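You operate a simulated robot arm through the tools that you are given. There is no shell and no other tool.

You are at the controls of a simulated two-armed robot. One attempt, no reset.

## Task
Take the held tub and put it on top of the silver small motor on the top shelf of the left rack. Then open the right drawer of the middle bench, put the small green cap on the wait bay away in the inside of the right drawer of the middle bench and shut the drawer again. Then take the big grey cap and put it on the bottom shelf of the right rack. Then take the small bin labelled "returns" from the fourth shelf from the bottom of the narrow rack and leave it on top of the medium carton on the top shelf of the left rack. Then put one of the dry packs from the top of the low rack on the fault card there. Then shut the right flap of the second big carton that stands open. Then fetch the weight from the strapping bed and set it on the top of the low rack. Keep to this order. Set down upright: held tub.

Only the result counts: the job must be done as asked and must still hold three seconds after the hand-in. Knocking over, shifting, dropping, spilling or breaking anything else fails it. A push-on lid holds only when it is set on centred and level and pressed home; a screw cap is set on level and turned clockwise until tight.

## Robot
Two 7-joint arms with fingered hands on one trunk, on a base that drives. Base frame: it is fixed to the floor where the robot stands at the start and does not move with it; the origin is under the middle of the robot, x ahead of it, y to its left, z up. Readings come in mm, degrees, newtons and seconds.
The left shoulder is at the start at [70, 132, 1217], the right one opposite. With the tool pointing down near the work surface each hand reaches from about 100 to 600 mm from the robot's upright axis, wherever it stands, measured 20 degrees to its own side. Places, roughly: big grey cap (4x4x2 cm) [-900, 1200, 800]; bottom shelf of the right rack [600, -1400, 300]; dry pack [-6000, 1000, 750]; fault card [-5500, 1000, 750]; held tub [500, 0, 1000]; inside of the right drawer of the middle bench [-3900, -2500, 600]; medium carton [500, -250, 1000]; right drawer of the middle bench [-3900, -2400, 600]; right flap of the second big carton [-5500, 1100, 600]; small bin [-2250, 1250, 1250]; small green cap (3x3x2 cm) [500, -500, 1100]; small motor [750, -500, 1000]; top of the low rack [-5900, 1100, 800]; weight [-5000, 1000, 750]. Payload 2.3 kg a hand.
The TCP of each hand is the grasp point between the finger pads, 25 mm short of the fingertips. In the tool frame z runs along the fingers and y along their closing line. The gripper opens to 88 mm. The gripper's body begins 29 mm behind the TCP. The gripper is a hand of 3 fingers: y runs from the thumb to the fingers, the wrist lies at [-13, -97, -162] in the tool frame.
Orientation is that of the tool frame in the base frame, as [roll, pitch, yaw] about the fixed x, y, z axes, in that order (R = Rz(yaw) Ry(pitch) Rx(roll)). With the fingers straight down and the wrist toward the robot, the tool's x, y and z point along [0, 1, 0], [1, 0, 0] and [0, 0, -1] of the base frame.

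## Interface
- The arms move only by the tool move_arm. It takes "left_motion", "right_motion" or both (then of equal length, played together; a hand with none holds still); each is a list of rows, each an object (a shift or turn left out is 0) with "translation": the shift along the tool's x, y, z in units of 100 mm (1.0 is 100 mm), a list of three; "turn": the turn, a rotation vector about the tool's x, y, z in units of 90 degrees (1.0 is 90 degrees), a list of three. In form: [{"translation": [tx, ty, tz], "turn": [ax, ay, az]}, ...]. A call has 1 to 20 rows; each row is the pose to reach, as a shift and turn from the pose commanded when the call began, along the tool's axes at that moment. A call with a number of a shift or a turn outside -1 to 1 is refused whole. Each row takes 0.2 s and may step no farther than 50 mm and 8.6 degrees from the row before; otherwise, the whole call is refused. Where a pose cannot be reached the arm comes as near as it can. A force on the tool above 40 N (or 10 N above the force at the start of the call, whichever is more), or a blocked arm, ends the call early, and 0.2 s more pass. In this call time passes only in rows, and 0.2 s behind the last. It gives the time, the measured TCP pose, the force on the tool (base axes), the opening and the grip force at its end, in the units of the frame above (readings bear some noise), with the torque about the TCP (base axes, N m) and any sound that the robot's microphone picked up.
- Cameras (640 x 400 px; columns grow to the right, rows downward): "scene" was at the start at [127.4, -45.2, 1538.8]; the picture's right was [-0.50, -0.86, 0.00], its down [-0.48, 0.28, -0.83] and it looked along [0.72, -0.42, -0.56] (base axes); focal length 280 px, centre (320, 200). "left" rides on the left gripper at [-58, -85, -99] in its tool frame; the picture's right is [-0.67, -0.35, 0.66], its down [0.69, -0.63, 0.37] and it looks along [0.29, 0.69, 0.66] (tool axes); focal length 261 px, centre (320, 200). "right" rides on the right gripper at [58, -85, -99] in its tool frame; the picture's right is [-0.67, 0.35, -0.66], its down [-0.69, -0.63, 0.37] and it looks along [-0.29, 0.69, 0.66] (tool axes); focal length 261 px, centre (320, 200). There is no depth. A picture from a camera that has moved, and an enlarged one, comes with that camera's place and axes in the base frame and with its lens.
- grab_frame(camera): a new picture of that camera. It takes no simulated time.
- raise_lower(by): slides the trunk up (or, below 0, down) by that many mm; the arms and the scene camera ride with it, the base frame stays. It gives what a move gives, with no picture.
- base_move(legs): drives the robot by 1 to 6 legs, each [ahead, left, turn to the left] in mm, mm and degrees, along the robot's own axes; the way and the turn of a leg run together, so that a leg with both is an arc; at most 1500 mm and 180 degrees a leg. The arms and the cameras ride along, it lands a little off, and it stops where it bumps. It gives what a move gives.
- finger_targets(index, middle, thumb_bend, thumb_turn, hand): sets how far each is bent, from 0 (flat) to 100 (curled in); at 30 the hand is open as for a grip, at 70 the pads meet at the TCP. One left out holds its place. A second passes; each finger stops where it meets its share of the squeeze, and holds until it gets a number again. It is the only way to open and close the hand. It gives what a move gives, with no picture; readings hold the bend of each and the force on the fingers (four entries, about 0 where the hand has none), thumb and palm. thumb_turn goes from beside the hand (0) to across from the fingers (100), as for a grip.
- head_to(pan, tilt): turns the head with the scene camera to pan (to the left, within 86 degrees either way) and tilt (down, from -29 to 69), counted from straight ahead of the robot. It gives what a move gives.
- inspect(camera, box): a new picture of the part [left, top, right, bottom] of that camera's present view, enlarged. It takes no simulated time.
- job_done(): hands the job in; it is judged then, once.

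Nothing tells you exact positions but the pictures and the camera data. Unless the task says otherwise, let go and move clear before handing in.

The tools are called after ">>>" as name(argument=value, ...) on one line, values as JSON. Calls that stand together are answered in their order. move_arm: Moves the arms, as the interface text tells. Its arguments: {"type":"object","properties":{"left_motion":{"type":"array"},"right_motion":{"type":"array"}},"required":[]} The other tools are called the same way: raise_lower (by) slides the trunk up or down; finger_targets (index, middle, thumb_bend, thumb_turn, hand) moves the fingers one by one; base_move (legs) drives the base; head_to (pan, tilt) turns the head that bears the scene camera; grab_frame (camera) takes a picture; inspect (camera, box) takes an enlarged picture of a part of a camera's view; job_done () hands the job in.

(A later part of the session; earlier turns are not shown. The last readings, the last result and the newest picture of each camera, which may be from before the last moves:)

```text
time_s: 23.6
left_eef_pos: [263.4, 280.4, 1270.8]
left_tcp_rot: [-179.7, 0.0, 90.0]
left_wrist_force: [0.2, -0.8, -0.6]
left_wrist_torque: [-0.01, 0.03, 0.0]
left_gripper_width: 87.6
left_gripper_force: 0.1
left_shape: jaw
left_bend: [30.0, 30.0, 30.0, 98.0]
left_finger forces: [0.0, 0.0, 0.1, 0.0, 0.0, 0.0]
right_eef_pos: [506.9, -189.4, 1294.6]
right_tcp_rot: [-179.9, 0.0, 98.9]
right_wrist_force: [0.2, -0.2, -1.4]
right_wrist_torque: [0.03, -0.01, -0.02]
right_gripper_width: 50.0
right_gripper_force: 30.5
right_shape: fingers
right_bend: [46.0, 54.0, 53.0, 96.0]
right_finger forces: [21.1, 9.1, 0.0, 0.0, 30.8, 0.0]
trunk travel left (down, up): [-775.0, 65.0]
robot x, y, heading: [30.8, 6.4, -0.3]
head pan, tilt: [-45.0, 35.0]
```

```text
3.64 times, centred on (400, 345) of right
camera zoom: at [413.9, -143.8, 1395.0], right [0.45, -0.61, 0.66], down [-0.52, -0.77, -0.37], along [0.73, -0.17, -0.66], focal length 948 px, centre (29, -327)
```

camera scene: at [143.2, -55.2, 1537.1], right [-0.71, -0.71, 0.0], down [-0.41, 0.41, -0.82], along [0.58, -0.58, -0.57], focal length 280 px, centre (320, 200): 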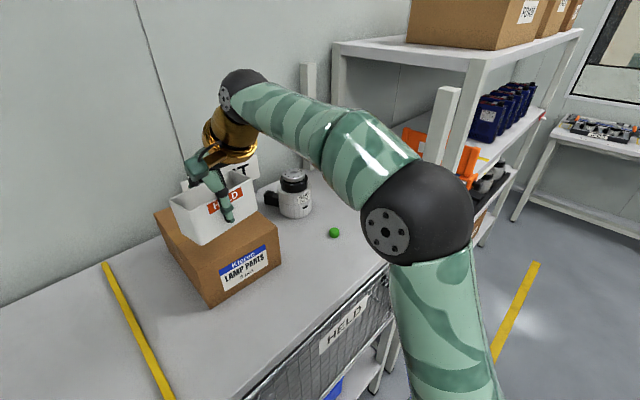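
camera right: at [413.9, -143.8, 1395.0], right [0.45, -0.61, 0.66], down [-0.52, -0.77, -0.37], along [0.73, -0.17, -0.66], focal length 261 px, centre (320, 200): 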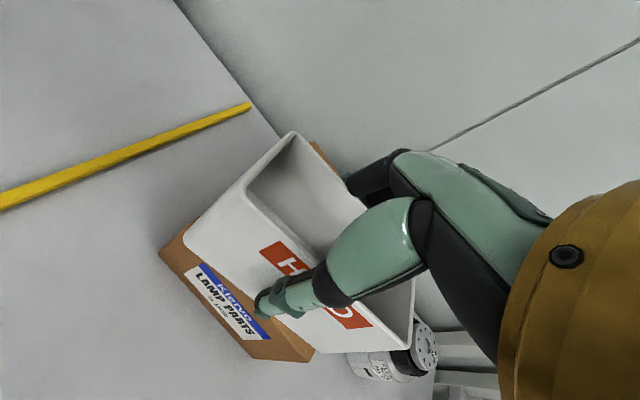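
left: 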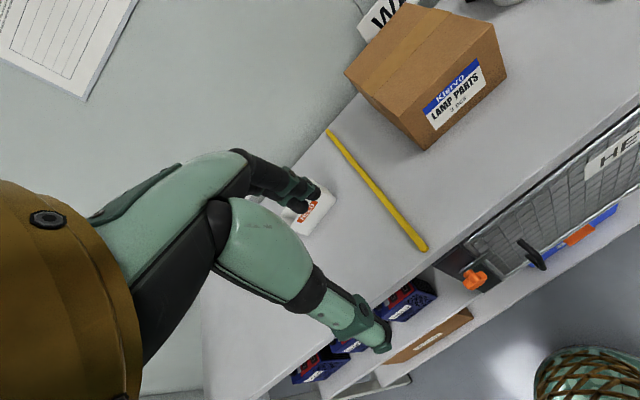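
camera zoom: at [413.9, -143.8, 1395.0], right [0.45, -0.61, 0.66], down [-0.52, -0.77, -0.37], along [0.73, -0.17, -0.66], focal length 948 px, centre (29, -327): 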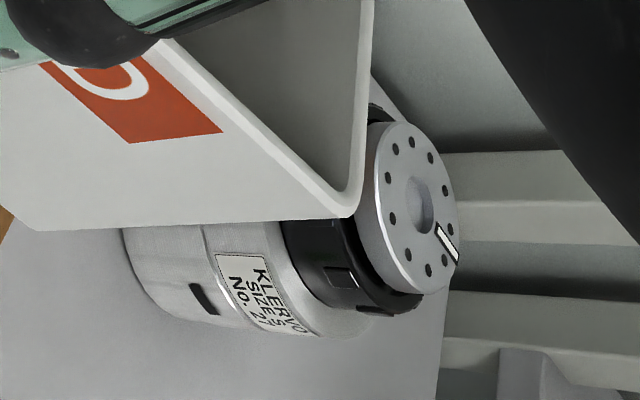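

Disc centre triangulates to (639,-458.5), top z≈1178; the cap is at (489,-454). I move the base to about y=-150 so that the arm can reach the motor with the elbow left of the post.

>>> base_move(legs=[[15, -150, 0]])

>>> move_arm(right_motion=[{"translation": [0, 0.1, 0], "turn": [0, 0, 0.08]}, {"translation": [0, 0.2, 0], "turn": [0, 0, 0.16]}, {"translation": [0, 0.3, 0], "turn": [0, 0, 0.24]}])

>>> head_to(pan=-35, tilt=40)

>>> grab_frame(camera="scene")

>>> grab_frame(camera="right")

```text
time_s: 25.0
left_eef_pos: [279.1, 134.8, 1269.1]
left_tcp_rot: [-179.7, 0.2, 90.0]
left_wrist_force: [-0.7, -0.3, 0.2]
left_wrist_torque: [0.0, 0.0, -0.01]
left_gripper_width: 87.8
left_gripper_force: 0.1
left_shape: jaw
left_bend: [30.0, 30.0, 30.0, 98.0]
left_finger forces: [0.0, 0.0, 0.1, 0.0, 0.0, 0.0]
right_eef_pos: [521.2, -335.3, 1295.8]
right_tcp_rot: [-180.0, 0.1, 98.9]
right_wrist_force: [0.5, -0.1, -1.6]
right_wrist_torque: [0.02, 0.02, -0.04]
right_gripper_width: 50.1
right_gripper_force: 30.6
right_shape: fingers
right_bend: [46.0, 54.0, 53.0, 96.0]
right_finger forces: [21.0, 9.1, 0.1, 0.0, 31.0, 0.1]
trunk travel left (down, up): [-775.0, 65.0]
robot x, y, heading: [47.7, -142.9, -0.0]
head pan, tilt: [-45.0, 35.0]
```

```text
time_s: 25.8
left_eef_pos: [279.8, 130.2, 1270.8]
left_tcp_rot: [-179.9, 0.1, 90.0]
left_wrist_force: [0.3, 0.7, 0.1]
left_wrist_torque: [0.0, -0.02, -0.02]
left_gripper_width: 87.7
left_gripper_force: 0.1
left_shape: jaw
left_bend: [30.0, 30.0, 30.0, 98.0]
left_finger forces: [0.1, 0.1, 0.0, 0.0, 0.1, 0.0]
right_eef_pos: [552.5, -334.7, 1295.0]
right_tcp_rot: [-179.9, -0.1, 77.3]
right_wrist_force: [-0.1, 0.4, -1.6]
right_wrist_torque: [0.03, 0.0, 0.0]
right_gripper_width: 50.0
right_gripper_force: 30.4
right_shape: fingers
right_bend: [46.0, 54.0, 53.0, 96.0]
right_finger forces: [20.9, 9.1, 0.0, 0.0, 30.7, 0.1]
trunk travel left (down, up): [-775.0, 65.0]
robot x, y, heading: [44.3, -146.7, 0.0]
head pan, tilt: [-45.0, 35.0]
```

```text
time_s: 26.6
left_eef_pos: [279.3, 130.1, 1270.6]
left_tcp_rot: [-179.9, 0.0, 90.1]
left_wrist_force: [-0.2, 0.2, -0.4]
left_wrist_torque: [-0.02, 0.0, 0.01]
left_gripper_width: 87.7
left_gripper_force: 0.0
left_shape: jaw
left_bend: [30.0, 30.0, 30.0, 98.0]
left_finger forces: [0.0, 0.1, 0.1, 0.0, 0.0, 0.0]
right_eef_pos: [553.3, -334.3, 1293.9]
right_tcp_rot: [-180.0, -0.1, 77.5]
right_wrist_force: [0.2, -0.2, -1.5]
right_wrist_torque: [0.01, -0.01, 0.01]
right_gripper_width: 50.3
right_gripper_force: 30.5
right_shape: fingers
right_bend: [46.0, 54.0, 53.0, 96.0]
right_finger forces: [21.0, 9.2, 0.0, 0.0, 30.8, 0.0]
trunk travel left (down, up): [-775.0, 65.0]
robot x, y, heading: [40.4, -142.3, -0.2]
head pan, tilt: [-35.0, 40.0]
```

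```text
taken
camera scene: at [165.6, -192.2, 1529.6], right [-0.57, -0.82, 0.0], down [-0.53, 0.37, -0.77], along [0.63, -0.44, -0.64], focal length 280 px, centre (320, 200)
```

scene: 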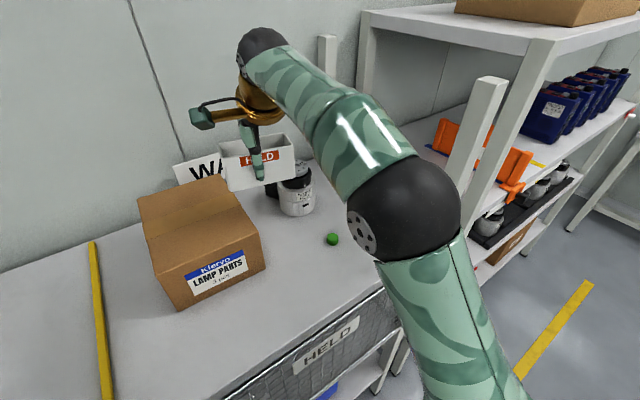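

```text
taken
camera right: at [481.2, -258.5, 1394.9], right [0.19, -0.73, 0.66], down [-0.76, -0.53, -0.37], along [0.61, -0.43, -0.66], focal length 261 px, centre (320, 200)
```

right: 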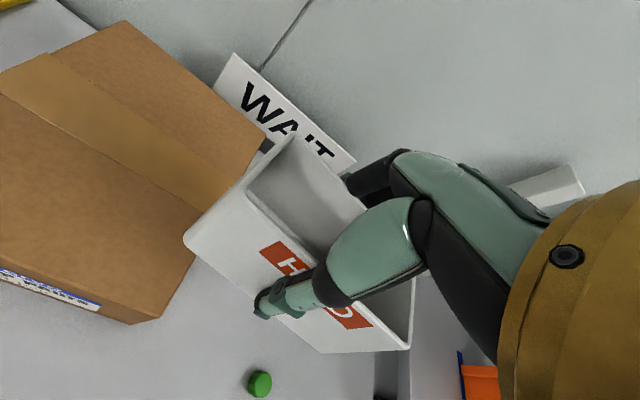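

The elbow is well left of the post here. I check how the tub sits in the hand.

>>> inspect(camera="right", box=[170, 110, 430, 370])

```text
1.54 times, centred on (300, 240) of right
camera zoom: at [481.2, -258.5, 1394.9], right [0.19, -0.73, 0.66], down [-0.76, -0.53, -0.37], along [0.61, -0.43, -0.66], focal length 401 px, centre (351, 138)
```

zoom: 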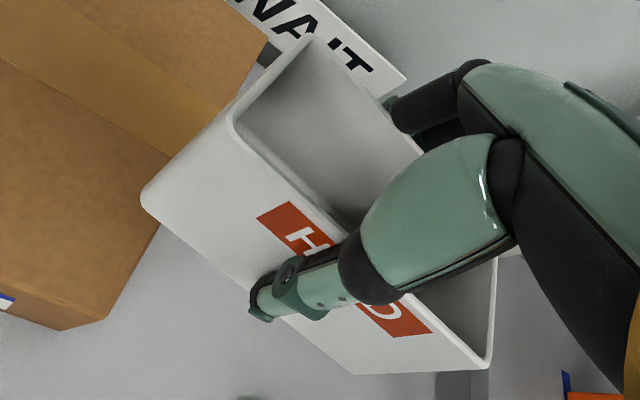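

The tub sits about 5 mm toward the thumb of the TCP, level. I extend the hand toward the motor at height.

>>> move_arm(right_motion=[{"translation": [-0.3, 0.3, 0]}, {"translation": [-0.6, 0.6, 0]}, {"translation": [-0.9, 0.9, 0]}])

>>> grab_frame(camera="scene")

>>> grab_frame(camera="right")

```text
time_s: 27.4
left_eef_pos: [277.4, 129.0, 1270.7]
left_tcp_rot: [-179.8, 0.0, 90.1]
left_wrist_force: [0.2, 0.4, 0.2]
left_wrist_torque: [-0.01, -0.02, 0.01]
left_gripper_width: 87.8
left_gripper_force: 0.1
left_shape: jaw
left_bend: [30.0, 30.0, 30.0, 98.0]
left_finger forces: [0.0, 0.1, 0.0, 0.0, 0.0, 0.0]
right_eef_pos: [584.1, -440.3, 1266.1]
right_tcp_rot: [-180.0, 0.0, 77.2]
right_wrist_force: [0.4, -0.7, -1.9]
right_wrist_torque: [-0.01, -0.04, 0.01]
right_gripper_width: 49.7
right_gripper_force: 29.5
right_shape: fingers
right_bend: [46.0, 54.0, 53.0, 96.0]
right_finger forces: [20.6, 9.0, 0.0, 0.0, 30.5, 0.0]
right hand out of reach, approached as far as the arm can: row 2, 3
trunk travel left (down, up): [-775.0, 65.0]
robot x, y, heading: [41.3, -146.6, 0.1]
head pan, tilt: [-35.0, 40.0]
```

```text
taken
camera scene: at [163.9, -192.7, 1529.7], right [-0.57, -0.82, 0.0], down [-0.53, 0.37, -0.77], along [0.63, -0.44, -0.64], focal length 280 px, centre (320, 200)
```

scene: 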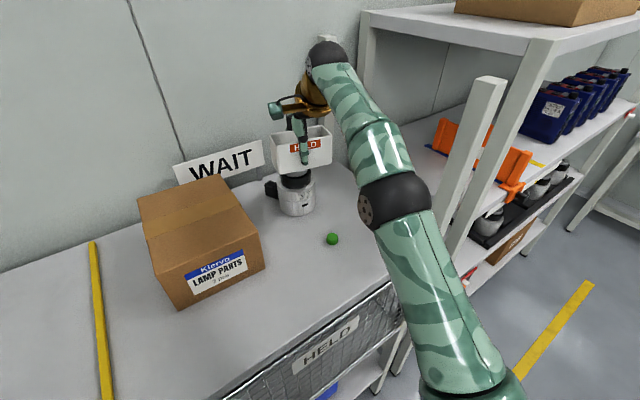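

```text
taken
camera right: at [514.0, -363.3, 1367.5], right [0.19, -0.73, 0.66], down [-0.76, -0.53, -0.37], along [0.62, -0.43, -0.66], focal length 261 px, centre (320, 200)
```

right: 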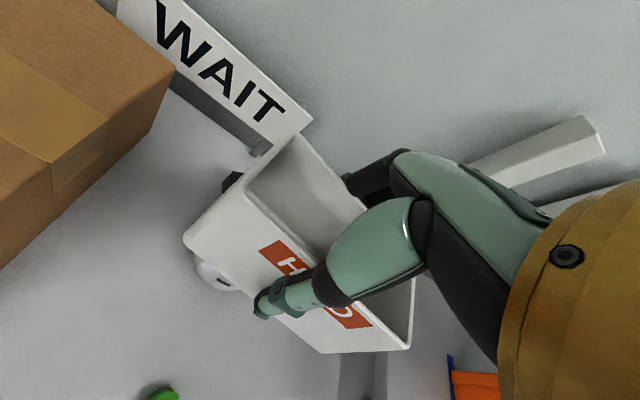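

The arm is at its reach limit at (584,-440). I raise the trunk for more reach and look down to see how much floor clearance the base has before going nearer.

>>> raise_lower(by=60)

>>> head_to(pan=0, tilt=69)

>>> grab_frame(camera="scene")

```text
time_s: 28.4
left_eef_pos: [278.9, 130.6, 1329.7]
left_tcp_rot: [-179.8, 0.0, 90.1]
left_wrist_force: [0.1, -0.5, 0.0]
left_wrist_torque: [-0.02, 0.01, -0.03]
left_gripper_width: 87.8
left_gripper_force: 0.2
left_shape: jaw
left_bend: [30.0, 30.0, 30.0, 98.0]
left_finger forces: [0.0, 0.0, 0.1, 0.0, 0.0, 0.0]
right_eef_pos: [587.1, -439.1, 1326.1]
right_tcp_rot: [-179.9, 0.0, 77.4]
right_wrist_force: [0.0, 0.0, -2.1]
right_wrist_torque: [-0.01, 0.02, 0.05]
right_gripper_width: 49.9
right_gripper_force: 29.8
right_shape: fingers
right_bend: [46.0, 54.0, 53.0, 96.0]
right_finger forces: [20.6, 9.0, 0.0, 0.0, 30.2, 0.1]
trunk travel left (down, up): [-835.0, 5.0]
robot x, y, heading: [47.4, -138.3, 0.2]
head pan, tilt: [-35.0, 40.0]
```

```text
time_s: 29.4
left_eef_pos: [278.6, 129.9, 1330.6]
left_tcp_rot: [-179.7, 0.0, 90.0]
left_wrist_force: [-0.3, -0.6, -0.2]
left_wrist_torque: [0.02, 0.0, 0.03]
left_gripper_width: 87.8
left_gripper_force: 0.0
left_shape: jaw
left_bend: [30.0, 30.0, 30.0, 98.0]
left_finger forces: [0.0, 0.0, 0.0, 0.0, 0.1, 0.0]
right_eef_pos: [586.0, -438.8, 1326.6]
right_tcp_rot: [179.9, 0.0, 77.2]
right_wrist_force: [-0.6, -1.0, -0.5]
right_wrist_torque: [0.02, -0.01, 0.0]
right_gripper_width: 50.0
right_gripper_force: 30.3
right_shape: fingers
right_bend: [46.0, 54.0, 53.0, 96.0]
right_finger forces: [20.6, 9.0, 0.0, 0.0, 30.3, 0.1]
trunk travel left (down, up): [-835.0, 5.0]
robot x, y, heading: [43.9, -142.9, -0.0]
head pan, tilt: [0.0, 68.8]
```

```text
taken
camera scene: at [151.7, -143.5, 1553.5], right [0.0, -1.0, 0.0], down [-0.93, 0.0, -0.36], along [0.36, 0.0, -0.93], focal length 280 px, centre (320, 200)
```

scene: 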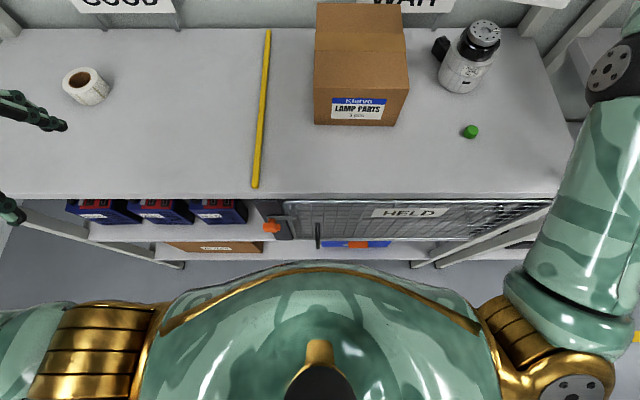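

The rack feet stand at x≈373, so I won't drive nearer. Instead I'll strafe right and turn left 20°, which brings the right shoulder forward; hand retracted a little first.

>>> move_arm(right_motion=[{"translation": [0, -0.3, 0]}, {"translation": [0, -0.6, 0]}])

>>> base_move(legs=[[0, -105, 0], [0, 0, 20]])

>>> head_to(pan=-40, tilt=40)

>>> grab_frame(camera="scene")

>>> grab_frame(camera="right")

```text
time_s: 30.0
left_eef_pos: [275.8, 130.3, 1331.5]
left_tcp_rot: [180.0, 0.0, 89.9]
left_wrist_force: [-0.1, -0.1, -0.2]
left_wrist_torque: [0.02, -0.01, 0.02]
left_gripper_width: 87.8
left_gripper_force: 0.0
left_shape: jaw
left_bend: [30.0, 30.0, 30.0, 98.0]
left_finger forces: [0.1, 0.1, 0.0, 0.0, 0.1, 0.0]
right_eef_pos: [525.4, -424.9, 1327.8]
right_tcp_rot: [179.8, 0.0, 77.3]
right_wrist_force: [-1.6, 0.0, -1.8]
right_wrist_torque: [-0.01, -0.05, 0.02]
right_gripper_width: 49.8
right_gripper_force: 29.8
right_shape: fingers
right_bend: [46.0, 54.0, 53.0, 96.0]
right_finger forces: [20.3, 8.9, 0.1, 0.0, 29.9, 0.0]
trunk travel left (down, up): [-835.0, 5.0]
robot x, y, heading: [44.7, -139.9, -0.2]
head pan, tilt: [0.0, 68.8]
```

```text
time_s: 32.2
left_eef_pos: [172.0, 88.2, 1331.8]
left_tcp_rot: [-179.8, -0.1, 110.2]
left_wrist_force: [0.2, -0.4, -0.8]
left_wrist_torque: [0.01, 0.01, 0.0]
left_gripper_width: 87.9
left_gripper_force: 0.0
left_shape: jaw
left_bend: [30.0, 30.0, 30.0, 98.0]
left_finger forces: [0.1, 0.1, 0.0, 0.0, 0.0, 0.1]
right_eef_pos: [596.2, -350.4, 1326.7]
right_tcp_rot: [-179.8, -0.1, 97.4]
right_wrist_force: [-0.6, 0.4, -0.8]
right_wrist_torque: [0.03, -0.02, 0.01]
right_gripper_width: 49.6
right_gripper_force: 29.7
right_shape: fingers
right_bend: [46.0, 54.0, 53.0, 96.0]
right_finger forces: [20.1, 8.8, 0.0, 0.0, 29.4, 0.0]
trunk travel left (down, up): [-835.0, 5.0]
robot x, y, heading: [47.9, -248.7, 19.9]
head pan, tilt: [0.0, 68.8]
```

```text
time_s: 33.3
left_eef_pos: [170.5, 90.2, 1330.1]
left_tcp_rot: [-179.8, 0.0, 110.1]
left_wrist_force: [-0.3, 0.3, 0.2]
left_wrist_torque: [-0.02, -0.02, 0.0]
left_gripper_width: 87.9
left_gripper_force: 0.1
left_shape: jaw
left_bend: [30.0, 30.0, 30.0, 98.0]
left_finger forces: [0.1, 0.2, 0.1, 0.0, 0.1, 0.1]
right_eef_pos: [595.3, -348.4, 1326.1]
right_tcp_rot: [180.0, 0.0, 97.4]
right_wrist_force: [0.9, -0.6, -1.5]
right_wrist_torque: [0.02, 0.03, 0.04]
right_gripper_width: 49.6
right_gripper_force: 29.1
right_shape: fingers
right_bend: [46.0, 54.0, 53.0, 96.0]
right_finger forces: [20.1, 8.8, 0.0, 0.0, 29.4, 0.0]
trunk travel left (down, up): [-835.0, 5.0]
robot x, y, heading: [44.7, -246.7, 19.8]
head pan, tilt: [-40.0, 40.0]
```

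```text
taken
camera scene: at [172.5, -259.4, 1589.5], right [-0.34, -0.94, 0.0], down [-0.6, 0.22, -0.77], along [0.72, -0.26, -0.64], focal length 280 px, centre (320, 200)
```

scene: 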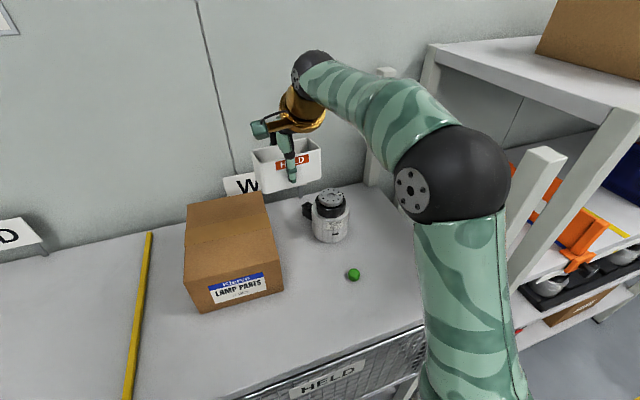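

```text
taken
camera right: at [504.0, -300.3, 1427.5], right [0.43, -0.62, 0.66], down [-0.54, -0.76, -0.37], along [0.72, -0.19, -0.66], focal length 261 px, centre (320, 200)
```

right: 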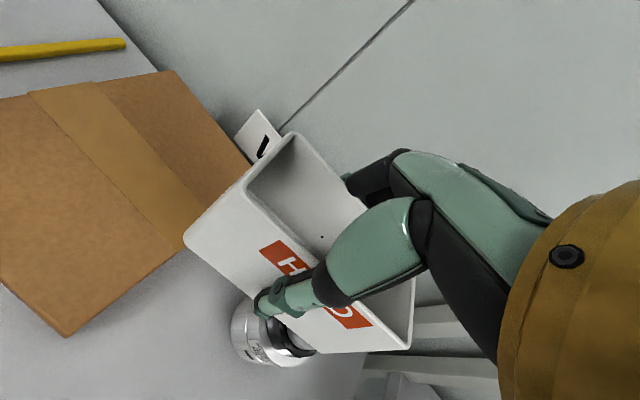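

Post is at ≈(377,-650); the elbow is some 100 mm clear. I move the tub over the motor at height, turning the hand 15° back.

>>> move_arm(right_motion=[{"translation": [-0.3, 0.1, 0.05], "turn": [0, 0, 0.06]}, {"translation": [-0.65, 0.2, 0.1], "turn": [0, 0, 0.12]}, {"translation": [-1.0, 0.3, 0.2], "turn": [0, 0, 0.17]}])

>>> grab_frame(camera="scene")

>>> grab_frame(camera="right")

```text
time_s: 34.1
left_eef_pos: [171.1, 89.6, 1330.9]
left_tcp_rot: [-179.9, 0.0, 110.1]
left_wrist_force: [-0.2, 0.2, -0.4]
left_wrist_torque: [0.03, 0.0, -0.02]
left_gripper_width: 87.9
left_gripper_force: 0.0
left_shape: jaw
left_bend: [30.0, 30.0, 30.0, 98.0]
left_finger forces: [0.1, 0.0, 0.0, 0.1, 0.0, 0.1]
right_eef_pos: [640.8, -445.5, 1306.8]
right_tcp_rot: [-179.9, 0.1, 82.1]
right_wrist_force: [0.6, -0.2, -0.2]
right_wrist_torque: [0.02, 0.01, 0.04]
right_gripper_width: 49.8
right_gripper_force: 28.7
right_shape: fingers
right_bend: [46.0, 54.0, 53.0, 96.0]
right_finger forces: [20.0, 8.8, 0.1, 0.0, 29.3, 0.1]
trunk travel left (down, up): [-835.0, 5.0]
robot x, y, heading: [40.3, -247.6, 20.3]
head pan, tilt: [-40.0, 40.0]
```

```text
taken
camera scene: at [174.0, -261.2, 1589.4], right [-0.34, -0.94, 0.0], down [-0.6, 0.22, -0.77], along [0.72, -0.26, -0.64], focal length 280 px, centre (320, 200)
```

scene: 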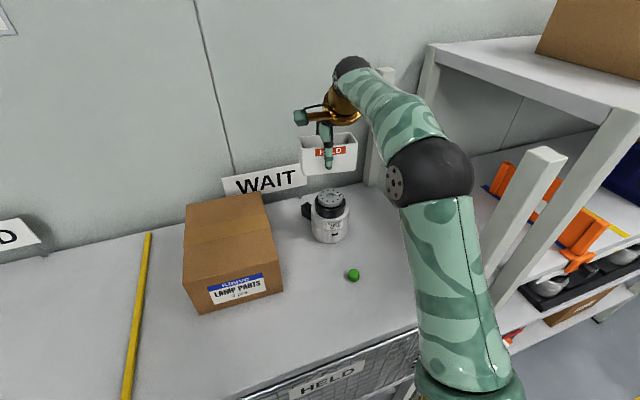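

```text
taken
camera right: at [564.3, -374.6, 1407.0], right [0.25, -0.71, 0.65], down [-0.72, -0.59, -0.36], along [0.65, -0.38, -0.66], focal length 261 px, centre (320, 200)
```

right: 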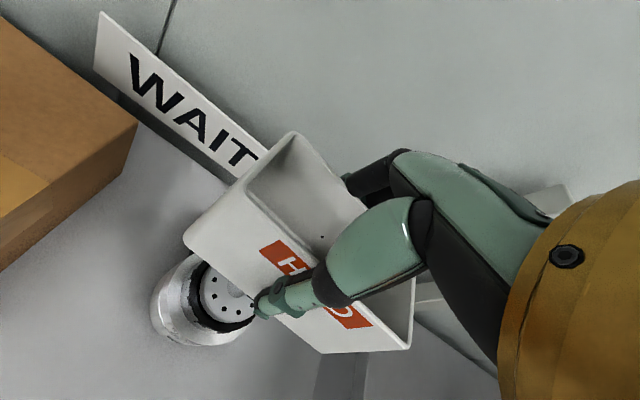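

Prediction of the disc in the hand camera matches the picture, so the frame is right. I shift the last few mm and lower to just above the disc.

>>> move_arm(right_motion=[{"translation": [-0.13, 0.05, 0.1]}, {"translation": [-0.13, 0.05, 0.4]}, {"translation": [-0.13, 0.05, 0.7]}])

>>> inspect(camera="scene", box=[270, 80, 410, 260])

>>> grab_frame(camera="right")

```text
time_s: 34.9
left_eef_pos: [170.6, 90.1, 1330.8]
left_tcp_rot: [-179.8, 0.1, 110.0]
left_wrist_force: [0.0, -0.4, -0.2]
left_wrist_torque: [-0.02, -0.02, -0.01]
left_gripper_width: 87.8
left_gripper_force: 0.0
left_shape: jaw
left_bend: [30.0, 30.0, 30.0, 98.0]
left_finger forces: [0.0, 0.1, 0.0, 0.1, 0.1, 0.0]
right_eef_pos: [643.4, -456.8, 1235.8]
right_tcp_rot: [-180.0, 0.0, 82.0]
right_wrist_force: [-0.6, -0.5, -1.7]
right_wrist_torque: [0.0, -0.04, -0.03]
right_gripper_width: 49.8
right_gripper_force: 28.5
right_shape: fingers
right_bend: [46.0, 54.0, 53.0, 96.0]
right_finger forces: [19.8, 8.6, 0.0, 0.0, 29.0, 0.0]
trunk travel left (down, up): [-835.0, 5.0]
robot x, y, heading: [46.9, -246.9, 20.1]
head pan, tilt: [-40.0, 40.0]
```

```text
2.22 times, centred on (340, 170) of scene
camera zoom: at [173.4, -259.4, 1589.5], right [-0.34, -0.94, 0.0], down [-0.6, 0.22, -0.77], along [0.72, -0.26, -0.64], focal length 623 px, centre (276, 267)
```

zoom: 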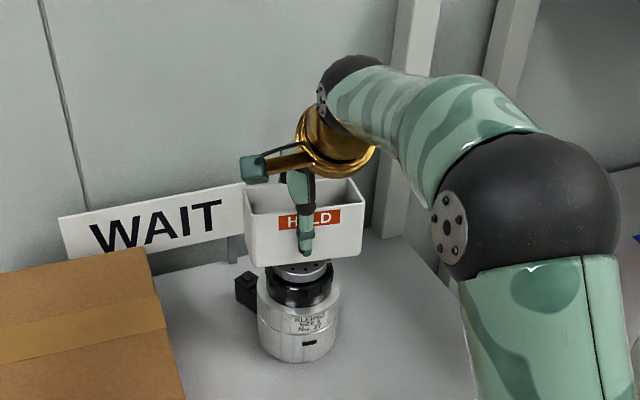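

```text
taken
camera right: at [566.3, -386.7, 1337.3], right [0.25, -0.71, 0.66], down [-0.72, -0.59, -0.37], along [0.65, -0.38, -0.66], focal length 261 px, centre (320, 200)
```

right: 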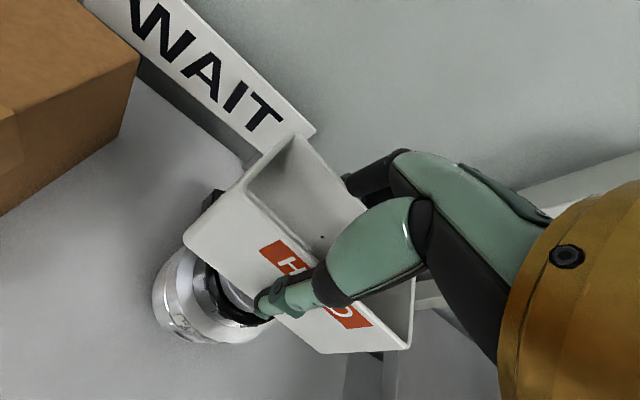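

The tub hovers about 10–13 mm above the disc, centred. I lower gently watching the force.

>>> move_arm(right_motion=[{"translation": [0, 0, 0.04]}, {"translation": [0, 0, 0.08]}])

>>> move_arm(right_motion=[{"translation": [0, 0, 0.01]}, {"translation": [0, 0, 0.02]}])

>>> inspect(camera="scene", box=[270, 100, 390, 220])

```text
time_s: 35.5
left_eef_pos: [171.8, 90.4, 1330.9]
left_tcp_rot: [-179.9, 0.0, 110.1]
left_wrist_force: [-0.4, -0.4, -0.5]
left_wrist_torque: [0.02, -0.01, -0.01]
left_gripper_width: 87.5
left_gripper_force: 0.1
left_shape: jaw
left_bend: [30.0, 30.0, 30.0, 98.0]
left_finger forces: [0.1, 0.0, 0.0, 0.1, 0.1, 0.1]
right_eef_pos: [641.7, -457.8, 1229.0]
right_tcp_rot: [-179.9, 0.0, 81.9]
right_wrist_force: [0.0, 0.0, -1.1]
right_wrist_torque: [0.0, -0.01, 0.01]
right_gripper_width: 49.3
right_gripper_force: 28.7
right_shape: fingers
right_bend: [46.0, 54.0, 53.0, 96.0]
right_finger forces: [19.7, 8.7, 0.1, 0.1, 29.0, 0.0]
trunk travel left (down, up): [-835.0, 5.0]
robot x, y, heading: [46.1, -245.8, 19.9]
head pan, tilt: [-40.0, 40.0]
```

```text
time_s: 36.1
left_eef_pos: [172.7, 89.7, 1330.2]
left_tcp_rot: [-179.8, 0.1, 110.1]
left_wrist_force: [0.3, -0.2, 0.3]
left_wrist_torque: [0.0, 0.0, -0.01]
left_gripper_width: 88.0
left_gripper_force: 0.1
left_shape: jaw
left_bend: [30.0, 30.0, 30.0, 98.0]
left_finger forces: [0.1, 0.0, 0.0, 0.0, 0.1, 0.0]
right_eef_pos: [642.4, -456.8, 1227.5]
right_tcp_rot: [-179.9, 0.0, 82.0]
right_wrist_force: [0.8, 0.1, -0.9]
right_wrist_torque: [-0.01, 0.0, -0.03]
right_gripper_width: 49.5
right_gripper_force: 28.9
right_shape: fingers
right_bend: [46.0, 54.0, 53.0, 96.0]
right_finger forces: [19.8, 8.6, 0.1, 0.0, 29.0, 0.0]
trunk travel left (down, up): [-835.0, 5.0]
robot x, y, heading: [47.3, -246.3, 20.2]
head pan, tilt: [-40.0, 40.0]
```

```text
3.33 times, centred on (330, 160) of scene
camera zoom: at [172.9, -259.7, 1589.5], right [-0.34, -0.94, 0.0], down [-0.6, 0.22, -0.77], along [0.72, -0.26, -0.64], focal length 934 px, centre (287, 333)
```

zoom: 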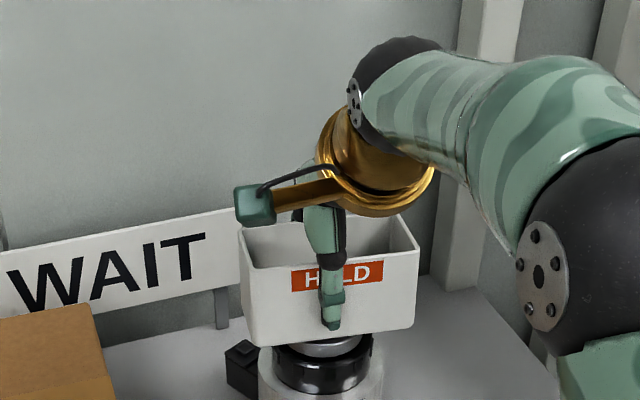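

Still not touching; I go on lowering by 1 mm rows.

>>> move_arm(right_motion=[{"translation": [0, 0, 0.01]}, {"translation": [0, 0, 0.02]}])

>>> move_arm(right_motion=[{"translation": [0, 0, 0.01]}, {"translation": [0, 0, 0.02]}])

```text
time_s: 36.7
left_eef_pos: [170.9, 89.3, 1330.0]
left_tcp_rot: [-179.7, 0.1, 110.1]
left_wrist_force: [0.0, 0.8, -0.3]
left_wrist_torque: [0.01, -0.04, 0.0]
left_gripper_width: 87.6
left_gripper_force: 0.1
left_shape: jaw
left_bend: [30.0, 30.0, 30.0, 98.0]
left_finger forces: [0.1, 0.0, 0.1, 0.0, 0.1, 0.0]
right_eef_pos: [641.7, -457.0, 1225.8]
right_tcp_rot: [180.0, 0.1, 82.1]
right_wrist_force: [0.1, 0.6, -1.7]
right_wrist_torque: [0.02, 0.0, 0.02]
right_gripper_width: 49.7
right_gripper_force: 28.8
right_shape: fingers
right_bend: [46.0, 54.0, 53.0, 96.0]
right_finger forces: [19.7, 8.8, 0.1, 0.0, 29.0, 0.1]
trunk travel left (down, up): [-835.0, 5.0]
robot x, y, heading: [45.8, -247.6, 20.1]
head pan, tilt: [-40.0, 40.0]
```

```text
time_s: 37.3
left_eef_pos: [169.7, 89.5, 1330.4]
left_tcp_rot: [-179.9, 0.0, 110.2]
left_wrist_force: [0.2, 0.2, 0.0]
left_wrist_torque: [0.03, 0.01, 0.03]
left_gripper_width: 88.0
left_gripper_force: 0.1
left_shape: jaw
left_bend: [30.0, 30.0, 30.0, 98.0]
left_finger forces: [0.1, 0.0, 0.0, 0.1, 0.1, 0.1]
right_eef_pos: [640.7, -456.9, 1223.2]
right_tcp_rot: [180.0, 0.0, 82.2]
right_wrist_force: [0.5, 0.1, 0.6]
right_wrist_torque: [0.0, -0.07, 0.02]
right_gripper_width: 49.6
right_gripper_force: 29.0
right_shape: fingers
right_bend: [46.0, 54.0, 53.0, 96.0]
right_finger forces: [20.2, 9.1, 0.1, 0.1, 29.1, 0.1]
trunk travel left (down, up): [-835.0, 5.0]
robot x, y, heading: [44.3, -247.0, 20.2]
head pan, tilt: [-40.0, 40.0]
```

Contact begins (force up by about 2 N). One more millimetre, then look.

>>> move_arm(right_motion=[{"translation": [0, 0, 0.01]}])

>>> inspect(camera="scene", box=[280, 120, 380, 220])

>>> inspect(camera="right", box=[140, 180, 340, 370])

```text
time_s: 37.7
left_eef_pos: [168.9, 90.2, 1330.2]
left_tcp_rot: [-179.9, 0.0, 110.0]
left_wrist_force: [-0.2, -0.5, 0.3]
left_wrist_torque: [0.03, 0.03, -0.04]
left_gripper_width: 87.6
left_gripper_force: 0.1
left_shape: jaw
left_bend: [30.0, 30.0, 30.0, 98.0]
left_finger forces: [0.0, 0.0, 0.0, 0.1, 0.0, 0.0]
right_eef_pos: [640.7, -457.1, 1223.0]
right_tcp_rot: [179.9, 0.0, 82.1]
right_wrist_force: [1.2, -0.5, 4.7]
right_wrist_torque: [-0.05, -0.2, 0.0]
right_gripper_width: 49.6
right_gripper_force: 29.9
right_shape: fingers
right_bend: [46.0, 54.0, 53.0, 96.0]
right_finger forces: [20.7, 9.7, 0.1, 0.0, 29.2, 0.0]
trunk travel left (down, up): [-835.0, 5.0]
robot x, y, heading: [43.7, -246.0, 20.2]
head pan, tilt: [-40.0, 40.0]
```

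```text
4.00 times, centred on (330, 170) of scene
camera zoom: at [171.4, -259.2, 1589.8], right [-0.34, -0.94, 0.0], down [-0.6, 0.22, -0.77], along [0.72, -0.26, -0.64], focal length 1121 px, centre (280, 320)
```

zoom: 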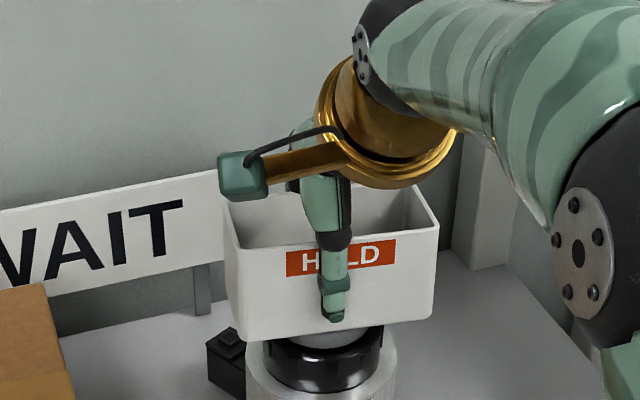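

```text
2.11 times, centred on (240, 275) of right
camera zoom: at [564.2, -386.6, 1323.4], right [0.25, -0.71, 0.66], down [-0.72, -0.59, -0.37], along [0.65, -0.38, -0.66], focal length 549 px, centre (488, 42)
```

zoom: 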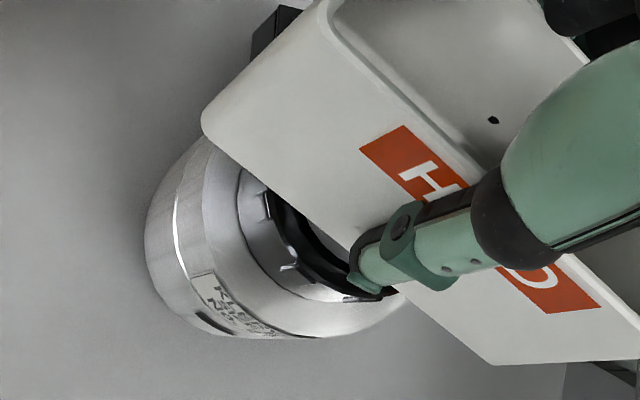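

The tub rests on the disc with a few newtons. I open the hand.

>>> finger_targets(hand="right", index=30, middle=30, thumb_bend=30)

>>> inspect(camera="scene", box=[280, 120, 380, 220])

>>> grab_frame(camera="right")

```text
time_s: 38.7
left_eef_pos: [170.0, 89.4, 1330.7]
left_tcp_rot: [-179.8, 0.0, 110.1]
left_wrist_force: [0.4, -0.2, 1.2]
left_wrist_torque: [0.02, 0.01, 0.0]
left_gripper_width: 87.7
left_gripper_force: 0.0
left_shape: jaw
left_bend: [30.0, 30.0, 30.0, 98.0]
left_finger forces: [0.0, 0.0, 0.1, 0.1, 0.0, 0.0]
right_eef_pos: [641.8, -458.6, 1221.6]
right_tcp_rot: [179.9, 0.0, 82.1]
right_wrist_force: [-0.2, -0.5, 0.2]
right_wrist_torque: [0.0, 0.0, 0.02]
right_gripper_width: 84.7
right_gripper_force: 0.1
right_shape: fingers
right_bend: [30.0, 30.0, 30.0, 97.0]
right_finger forces: [0.0, 0.1, 0.0, 0.0, 0.1, 0.0]
trunk travel left (down, up): [-835.0, 5.0]
robot x, y, heading: [43.6, -249.1, 19.7]
head pan, tilt: [-40.0, 40.0]
```

```text
4.00 times, centred on (330, 170) of scene
camera zoom: at [172.5, -259.5, 1589.6], right [-0.34, -0.94, 0.0], down [-0.6, 0.22, -0.77], along [0.72, -0.26, -0.64], focal length 1121 px, centre (280, 320)
```

zoom: 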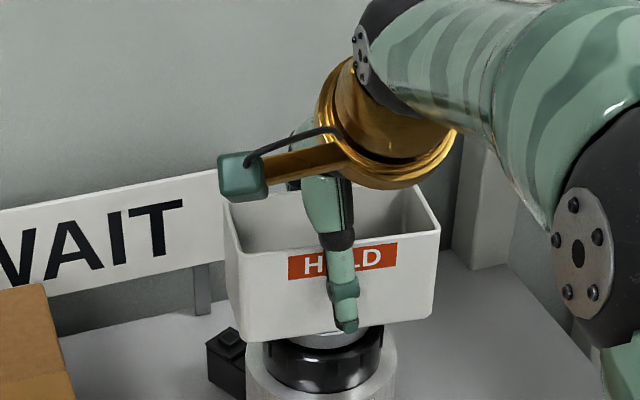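

```text
taken
camera right: at [565.0, -386.9, 1322.6], right [0.25, -0.71, 0.66], down [-0.72, -0.59, -0.37], along [0.65, -0.38, -0.66], focal length 261 px, centre (320, 200)
```

right: 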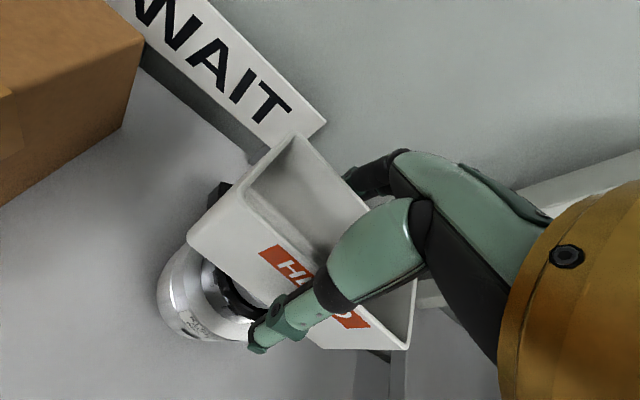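

The tub stays put on the motor. I lift the hand straight up.

>>> move_arm(right_motion=[{"translation": [0, 0, -0.15]}, {"translation": [0, 0, -0.4]}, {"translation": [0, 0, -0.7]}, {"translation": [0, 0, -1.0]}])

>>> grab_frame(camera="scene")

>>> grab_frame(camera="right")

```text
time_s: 39.7
left_eef_pos: [170.1, 90.7, 1330.8]
left_tcp_rot: [-179.8, 0.1, 110.1]
left_wrist_force: [0.6, -0.3, -0.6]
left_wrist_torque: [-0.01, -0.01, 0.0]
left_gripper_width: 87.9
left_gripper_force: 0.1
left_shape: jaw
left_bend: [30.0, 30.0, 30.0, 98.0]
left_finger forces: [0.0, 0.0, 0.0, 0.0, 0.0, 0.0]
right_eef_pos: [640.9, -457.1, 1322.2]
right_tcp_rot: [179.9, 0.0, 82.1]
right_wrist_force: [0.7, 0.6, -0.3]
right_wrist_torque: [-0.02, 0.0, 0.0]
right_gripper_width: 84.5
right_gripper_force: 0.0
right_shape: fingers
right_bend: [30.0, 30.0, 30.0, 97.0]
right_finger forces: [0.0, 0.0, 0.0, 0.1, 0.0, 0.0]
trunk travel left (down, up): [-835.0, 5.0]
robot x, y, heading: [43.1, -246.2, 20.0]
head pan, tilt: [-40.0, 40.0]
```

```text
taken
camera scene: at [172.2, -259.4, 1589.6], right [-0.34, -0.94, 0.0], down [-0.6, 0.22, -0.77], along [0.72, -0.26, -0.64], focal length 280 px, centre (320, 200)
```

scene: 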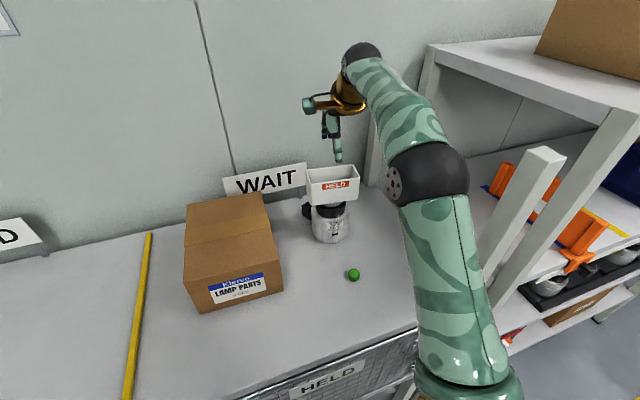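

```text
taken
camera right: at [564.9, -386.6, 1422.9], right [0.25, -0.71, 0.66], down [-0.72, -0.59, -0.37], along [0.65, -0.38, -0.66], focal length 261 px, centre (320, 200)
```

right: 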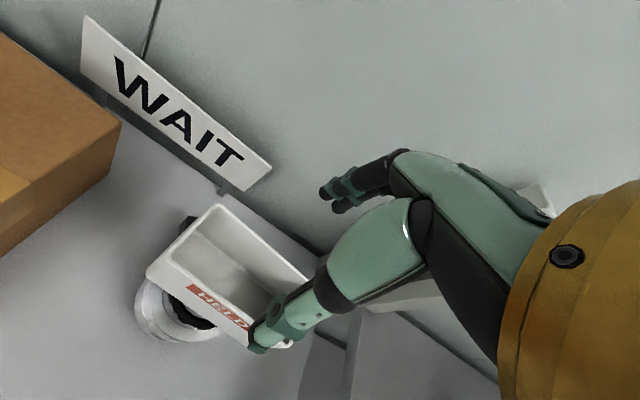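

Tub is on the motor, upright and centred. Next the green cap: I pull the hand back, square the base up again and view the cap.

>>> move_arm(right_motion=[{"translation": [0, -0.33, 0]}, {"translation": [0, -0.66, 0]}, {"translation": [0, -1.0, 0]}])

>>> base_move(legs=[[0, 120, 0], [0, 0, -20], [0, -80, 0]])

>>> grab_frame(camera="scene")

>>> grab_frame(camera="right")

```text
time_s: 40.5
left_eef_pos: [169.8, 90.0, 1330.9]
left_tcp_rot: [-180.0, 0.0, 110.1]
left_wrist_force: [-0.8, 0.7, 0.1]
left_wrist_torque: [-0.03, 0.02, 0.01]
left_gripper_width: 87.7
left_gripper_force: 0.1
left_shape: jaw
left_bend: [30.0, 30.0, 30.0, 98.0]
left_finger forces: [0.0, 0.0, 0.0, 0.0, 0.1, 0.0]
right_eef_pos: [540.2, -440.8, 1323.1]
right_tcp_rot: [179.9, 0.1, 82.1]
right_wrist_force: [0.3, -0.4, 0.4]
right_wrist_torque: [-0.02, 0.03, -0.03]
right_gripper_width: 84.6
right_gripper_force: 0.0
right_shape: fingers
right_bend: [30.0, 30.0, 30.0, 97.0]
right_finger forces: [0.1, 0.1, 0.0, 0.0, 0.1, 0.1]
trunk travel left (down, up): [-835.0, 5.0]
robot x, y, heading: [42.7, -248.0, 20.1]
head pan, tilt: [-40.0, 40.0]
```

```text
time_s: 43.5
left_eef_pos: [238.0, 68.6, 1327.7]
left_tcp_rot: [-179.8, 0.5, 90.1]
left_wrist_force: [-0.2, -0.5, -0.3]
left_wrist_torque: [-0.04, -0.01, 0.0]
left_gripper_width: 87.3
left_gripper_force: 0.1
left_shape: jaw
left_bend: [30.0, 30.0, 30.0, 98.0]
left_finger forces: [0.0, 0.0, 0.0, 0.0, 0.0, 0.0]
right_eef_pos: [403.5, -558.6, 1325.5]
right_tcp_rot: [179.7, 0.4, 62.0]
right_wrist_force: [0.0, 1.3, 0.5]
right_wrist_torque: [-0.04, -0.02, -0.01]
right_gripper_width: 84.5
right_gripper_force: 0.0
right_shape: fingers
right_bend: [30.0, 30.0, 30.0, 97.0]
right_finger forces: [0.0, 0.0, 0.0, 0.1, 0.0, 0.1]
trunk travel left (down, up): [-835.0, 5.0]
robot x, y, heading: [1.4, -213.9, -0.0]
head pan, tilt: [-40.0, 40.0]
```

```text
taken
camera scene: at [119.2, -256.9, 1590.0], right [-0.64, -0.77, 0.01], down [-0.49, 0.41, -0.77], along [0.59, -0.5, -0.64], focal length 280 px, centre (320, 200)
```

scene: 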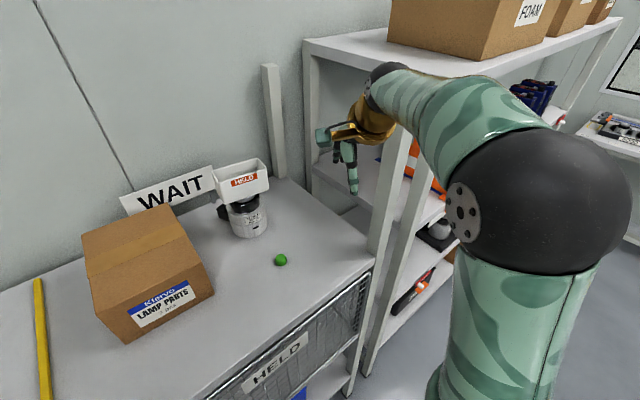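

```text
taken
camera right: at [355.7, -464.6, 1425.1], right [-0.01, -0.75, 0.66], down [-0.88, -0.31, -0.36], along [0.48, -0.58, -0.66], focal length 261 px, centre (320, 200)
```

right: 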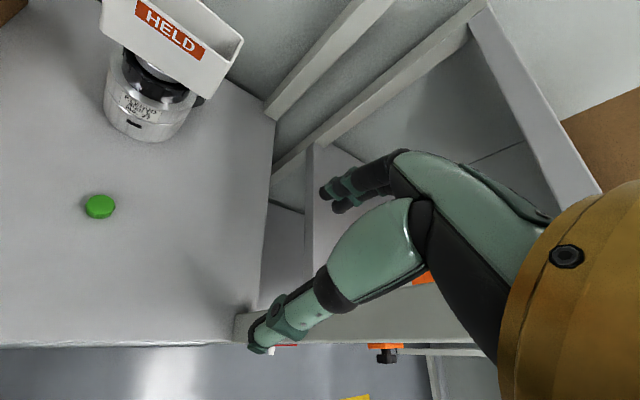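

I swing the hand left to above the cap while squaring its yaw.

>>> move_arm(right_motion=[{"translation": [0.22, 0.05, 0], "turn": [0, 0, -0.08]}, {"translation": [0.45, 0.1, 0], "turn": [0, 0, -0.16]}, {"translation": [0.7, 0.15, 0.1], "turn": [0, 0, -0.24]}, {"translation": [0.95, 0.2, 0.3], "turn": [0, 0, -0.31]}])

>>> grab_frame(camera="scene")

>>> grab_frame(camera="right")

```text
time_s: 44.5
left_eef_pos: [238.0, 57.2, 1330.6]
left_tcp_rot: [-179.8, -0.1, 90.0]
left_wrist_force: [0.2, -0.3, -0.3]
left_wrist_torque: [0.0, 0.0, 0.01]
left_gripper_width: 87.5
left_gripper_force: 0.0
left_shape: jaw
left_bend: [30.0, 30.0, 30.0, 98.0]
left_finger forces: [0.0, 0.1, 0.1, 0.0, 0.0, 0.0]
right_eef_pos: [467.8, -496.0, 1292.0]
right_tcp_rot: [-180.0, 0.0, 90.0]
right_wrist_force: [0.2, -0.3, -0.6]
right_wrist_torque: [0.0, 0.0, -0.01]
right_gripper_width: 84.9
right_gripper_force: 0.0
right_shape: fingers
right_bend: [30.0, 30.0, 30.0, 97.0]
right_finger forces: [0.0, 0.0, 0.1, 0.0, 0.0, 0.0]
trunk travel left (down, up): [-835.0, 5.0]
robot x, y, heading: [6.4, -215.6, 0.2]
head pan, tilt: [-40.0, 40.0]
```

```text
taken
camera scene: at [120.8, -271.4, 1589.4], right [-0.64, -0.77, 0.0], down [-0.49, 0.41, -0.76], along [0.59, -0.49, -0.64], focal length 280 px, centre (320, 200)
```

scene: 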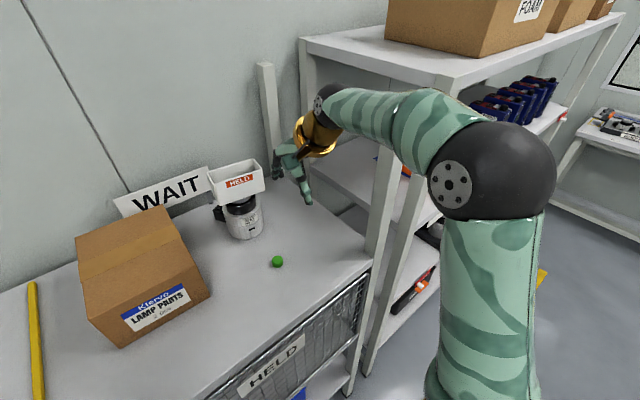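

```text
taken
camera right: at [381.9, -436.0, 1392.2], right [0.35, -0.67, 0.65], down [-0.63, -0.69, -0.37], along [0.69, -0.28, -0.66], focal length 261 px, centre (320, 200)
```

right: 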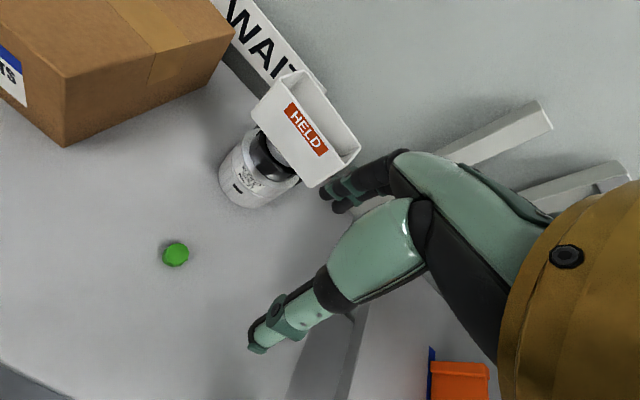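

The cap again resolves to (490,-454.5). I move above it and go down.

>>> move_arm(right_motion=[{"translation": [0.21, 0.11, 0.1]}, {"translation": [0.415, 0.217, 0.3]}, {"translation": [0.415, 0.217, 0.65]}, {"translation": [0.415, 0.217, 1.0]}])

>>> grab_frame(camera="scene")

>>> grab_frame(camera="right")

```text
time_s: 45.5
left_eef_pos: [238.2, 57.7, 1330.5]
left_tcp_rot: [-179.7, 0.0, 90.0]
left_wrist_force: [0.5, -0.1, -0.3]
left_wrist_torque: [0.0, 0.0, 0.02]
left_gripper_width: 87.6
left_gripper_force: 0.1
left_shape: jaw
left_bend: [30.0, 30.0, 30.0, 98.0]
left_finger forces: [0.0, 0.0, 0.0, 0.1, 0.0, 0.0]
right_eef_pos: [488.0, -453.2, 1193.2]
right_tcp_rot: [180.0, 0.0, 89.9]
right_wrist_force: [0.0, -1.0, 0.3]
right_wrist_torque: [-0.03, -0.01, 0.02]
right_gripper_width: 84.6
right_gripper_force: 0.0
right_shape: fingers
right_bend: [30.0, 30.0, 30.0, 97.0]
right_finger forces: [0.0, 0.0, 0.0, 0.0, 0.1, 0.1]
trunk travel left (down, up): [-835.0, 5.0]
robot x, y, heading: [3.1, -212.7, -0.0]
head pan, tilt: [-40.0, 40.0]
```

```text
taken
camera scene: at [119.8, -270.0, 1589.6], right [-0.64, -0.77, 0.0], down [-0.49, 0.41, -0.77], along [0.59, -0.49, -0.64], focal length 280 px, centre (320, 200)
```

scene: 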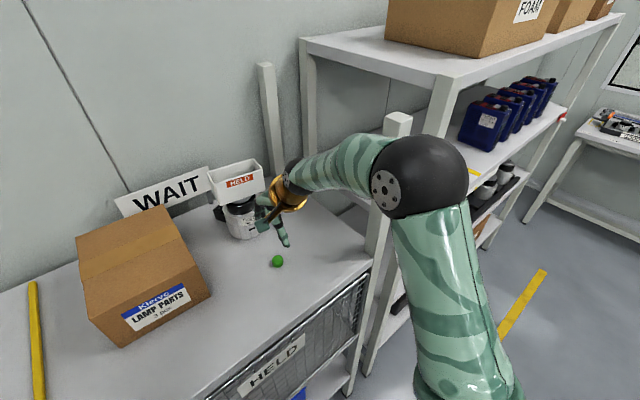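

```text
taken
camera right: at [403.2, -393.1, 1292.9], right [0.35, -0.67, 0.66], down [-0.63, -0.68, -0.37], along [0.69, -0.29, -0.66], focal length 261 px, centre (320, 200)
```

right: 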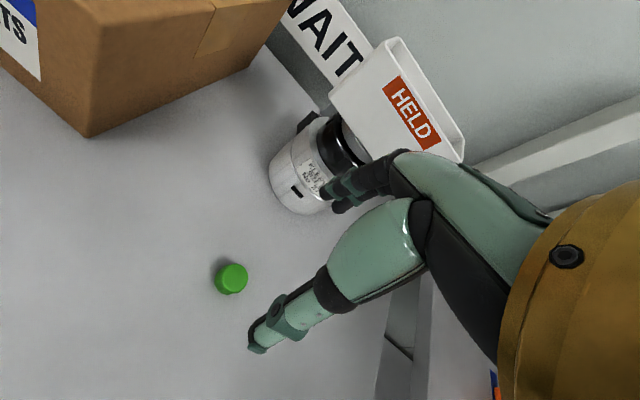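

Over the cap. I lower 90 mm and look again.

>>> move_arm(right_motion=[{"translation": [0, 0.01, 0.3]}, {"translation": [0, 0.01, 0.6]}, {"translation": [0, 0.01, 0.9]}])

>>> grab_frame(camera="scene")

>>> grab_frame(camera="right")

```text
time_s: 46.3
left_eef_pos: [237.4, 58.5, 1331.3]
left_tcp_rot: [-179.8, -0.1, 90.1]
left_wrist_force: [0.0, -1.0, 0.1]
left_wrist_torque: [-0.03, -0.03, -0.02]
left_gripper_width: 87.7
left_gripper_force: 0.0
left_shape: jaw
left_bend: [30.0, 30.0, 30.0, 98.0]
left_finger forces: [0.0, 0.1, 0.1, 0.0, 0.0, 0.1]
right_eef_pos: [487.3, -452.3, 1101.6]
right_tcp_rot: [180.0, 0.0, 89.9]
right_wrist_force: [0.1, 0.4, 0.5]
right_wrist_torque: [-0.01, 0.04, -0.01]
right_gripper_width: 84.7
right_gripper_force: 0.1
right_shape: fingers
right_bend: [30.0, 30.0, 30.0, 97.0]
right_finger forces: [0.0, 0.1, 0.0, 0.0, 0.0, 0.0]
trunk travel left (down, up): [-835.0, 5.0]
robot x, y, heading: [3.5, -217.2, -0.2]
head pan, tilt: [-40.0, 40.0]
```

```text
taken
camera scene: at [120.2, -269.5, 1589.6], right [-0.64, -0.77, 0.0], down [-0.49, 0.41, -0.77], along [0.59, -0.49, -0.64], focal length 280 px, centre (320, 200)
```

scene: 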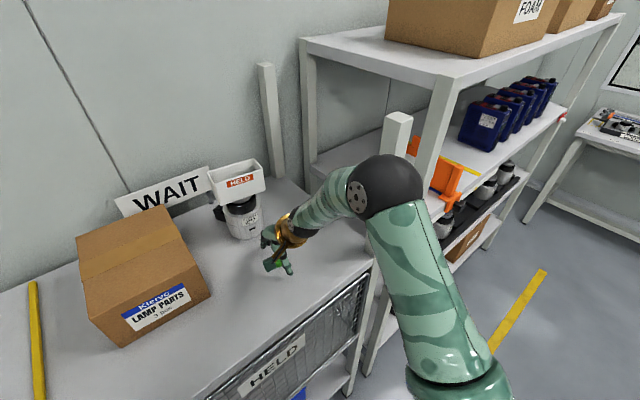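

```text
taken
camera right: at [403.1, -392.8, 1202.0], right [0.35, -0.67, 0.66], down [-0.63, -0.68, -0.37], along [0.69, -0.29, -0.66], focal length 261 px, centre (320, 200)
```

right: 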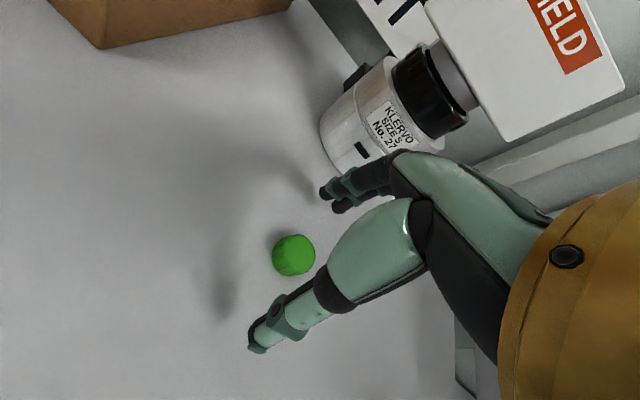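

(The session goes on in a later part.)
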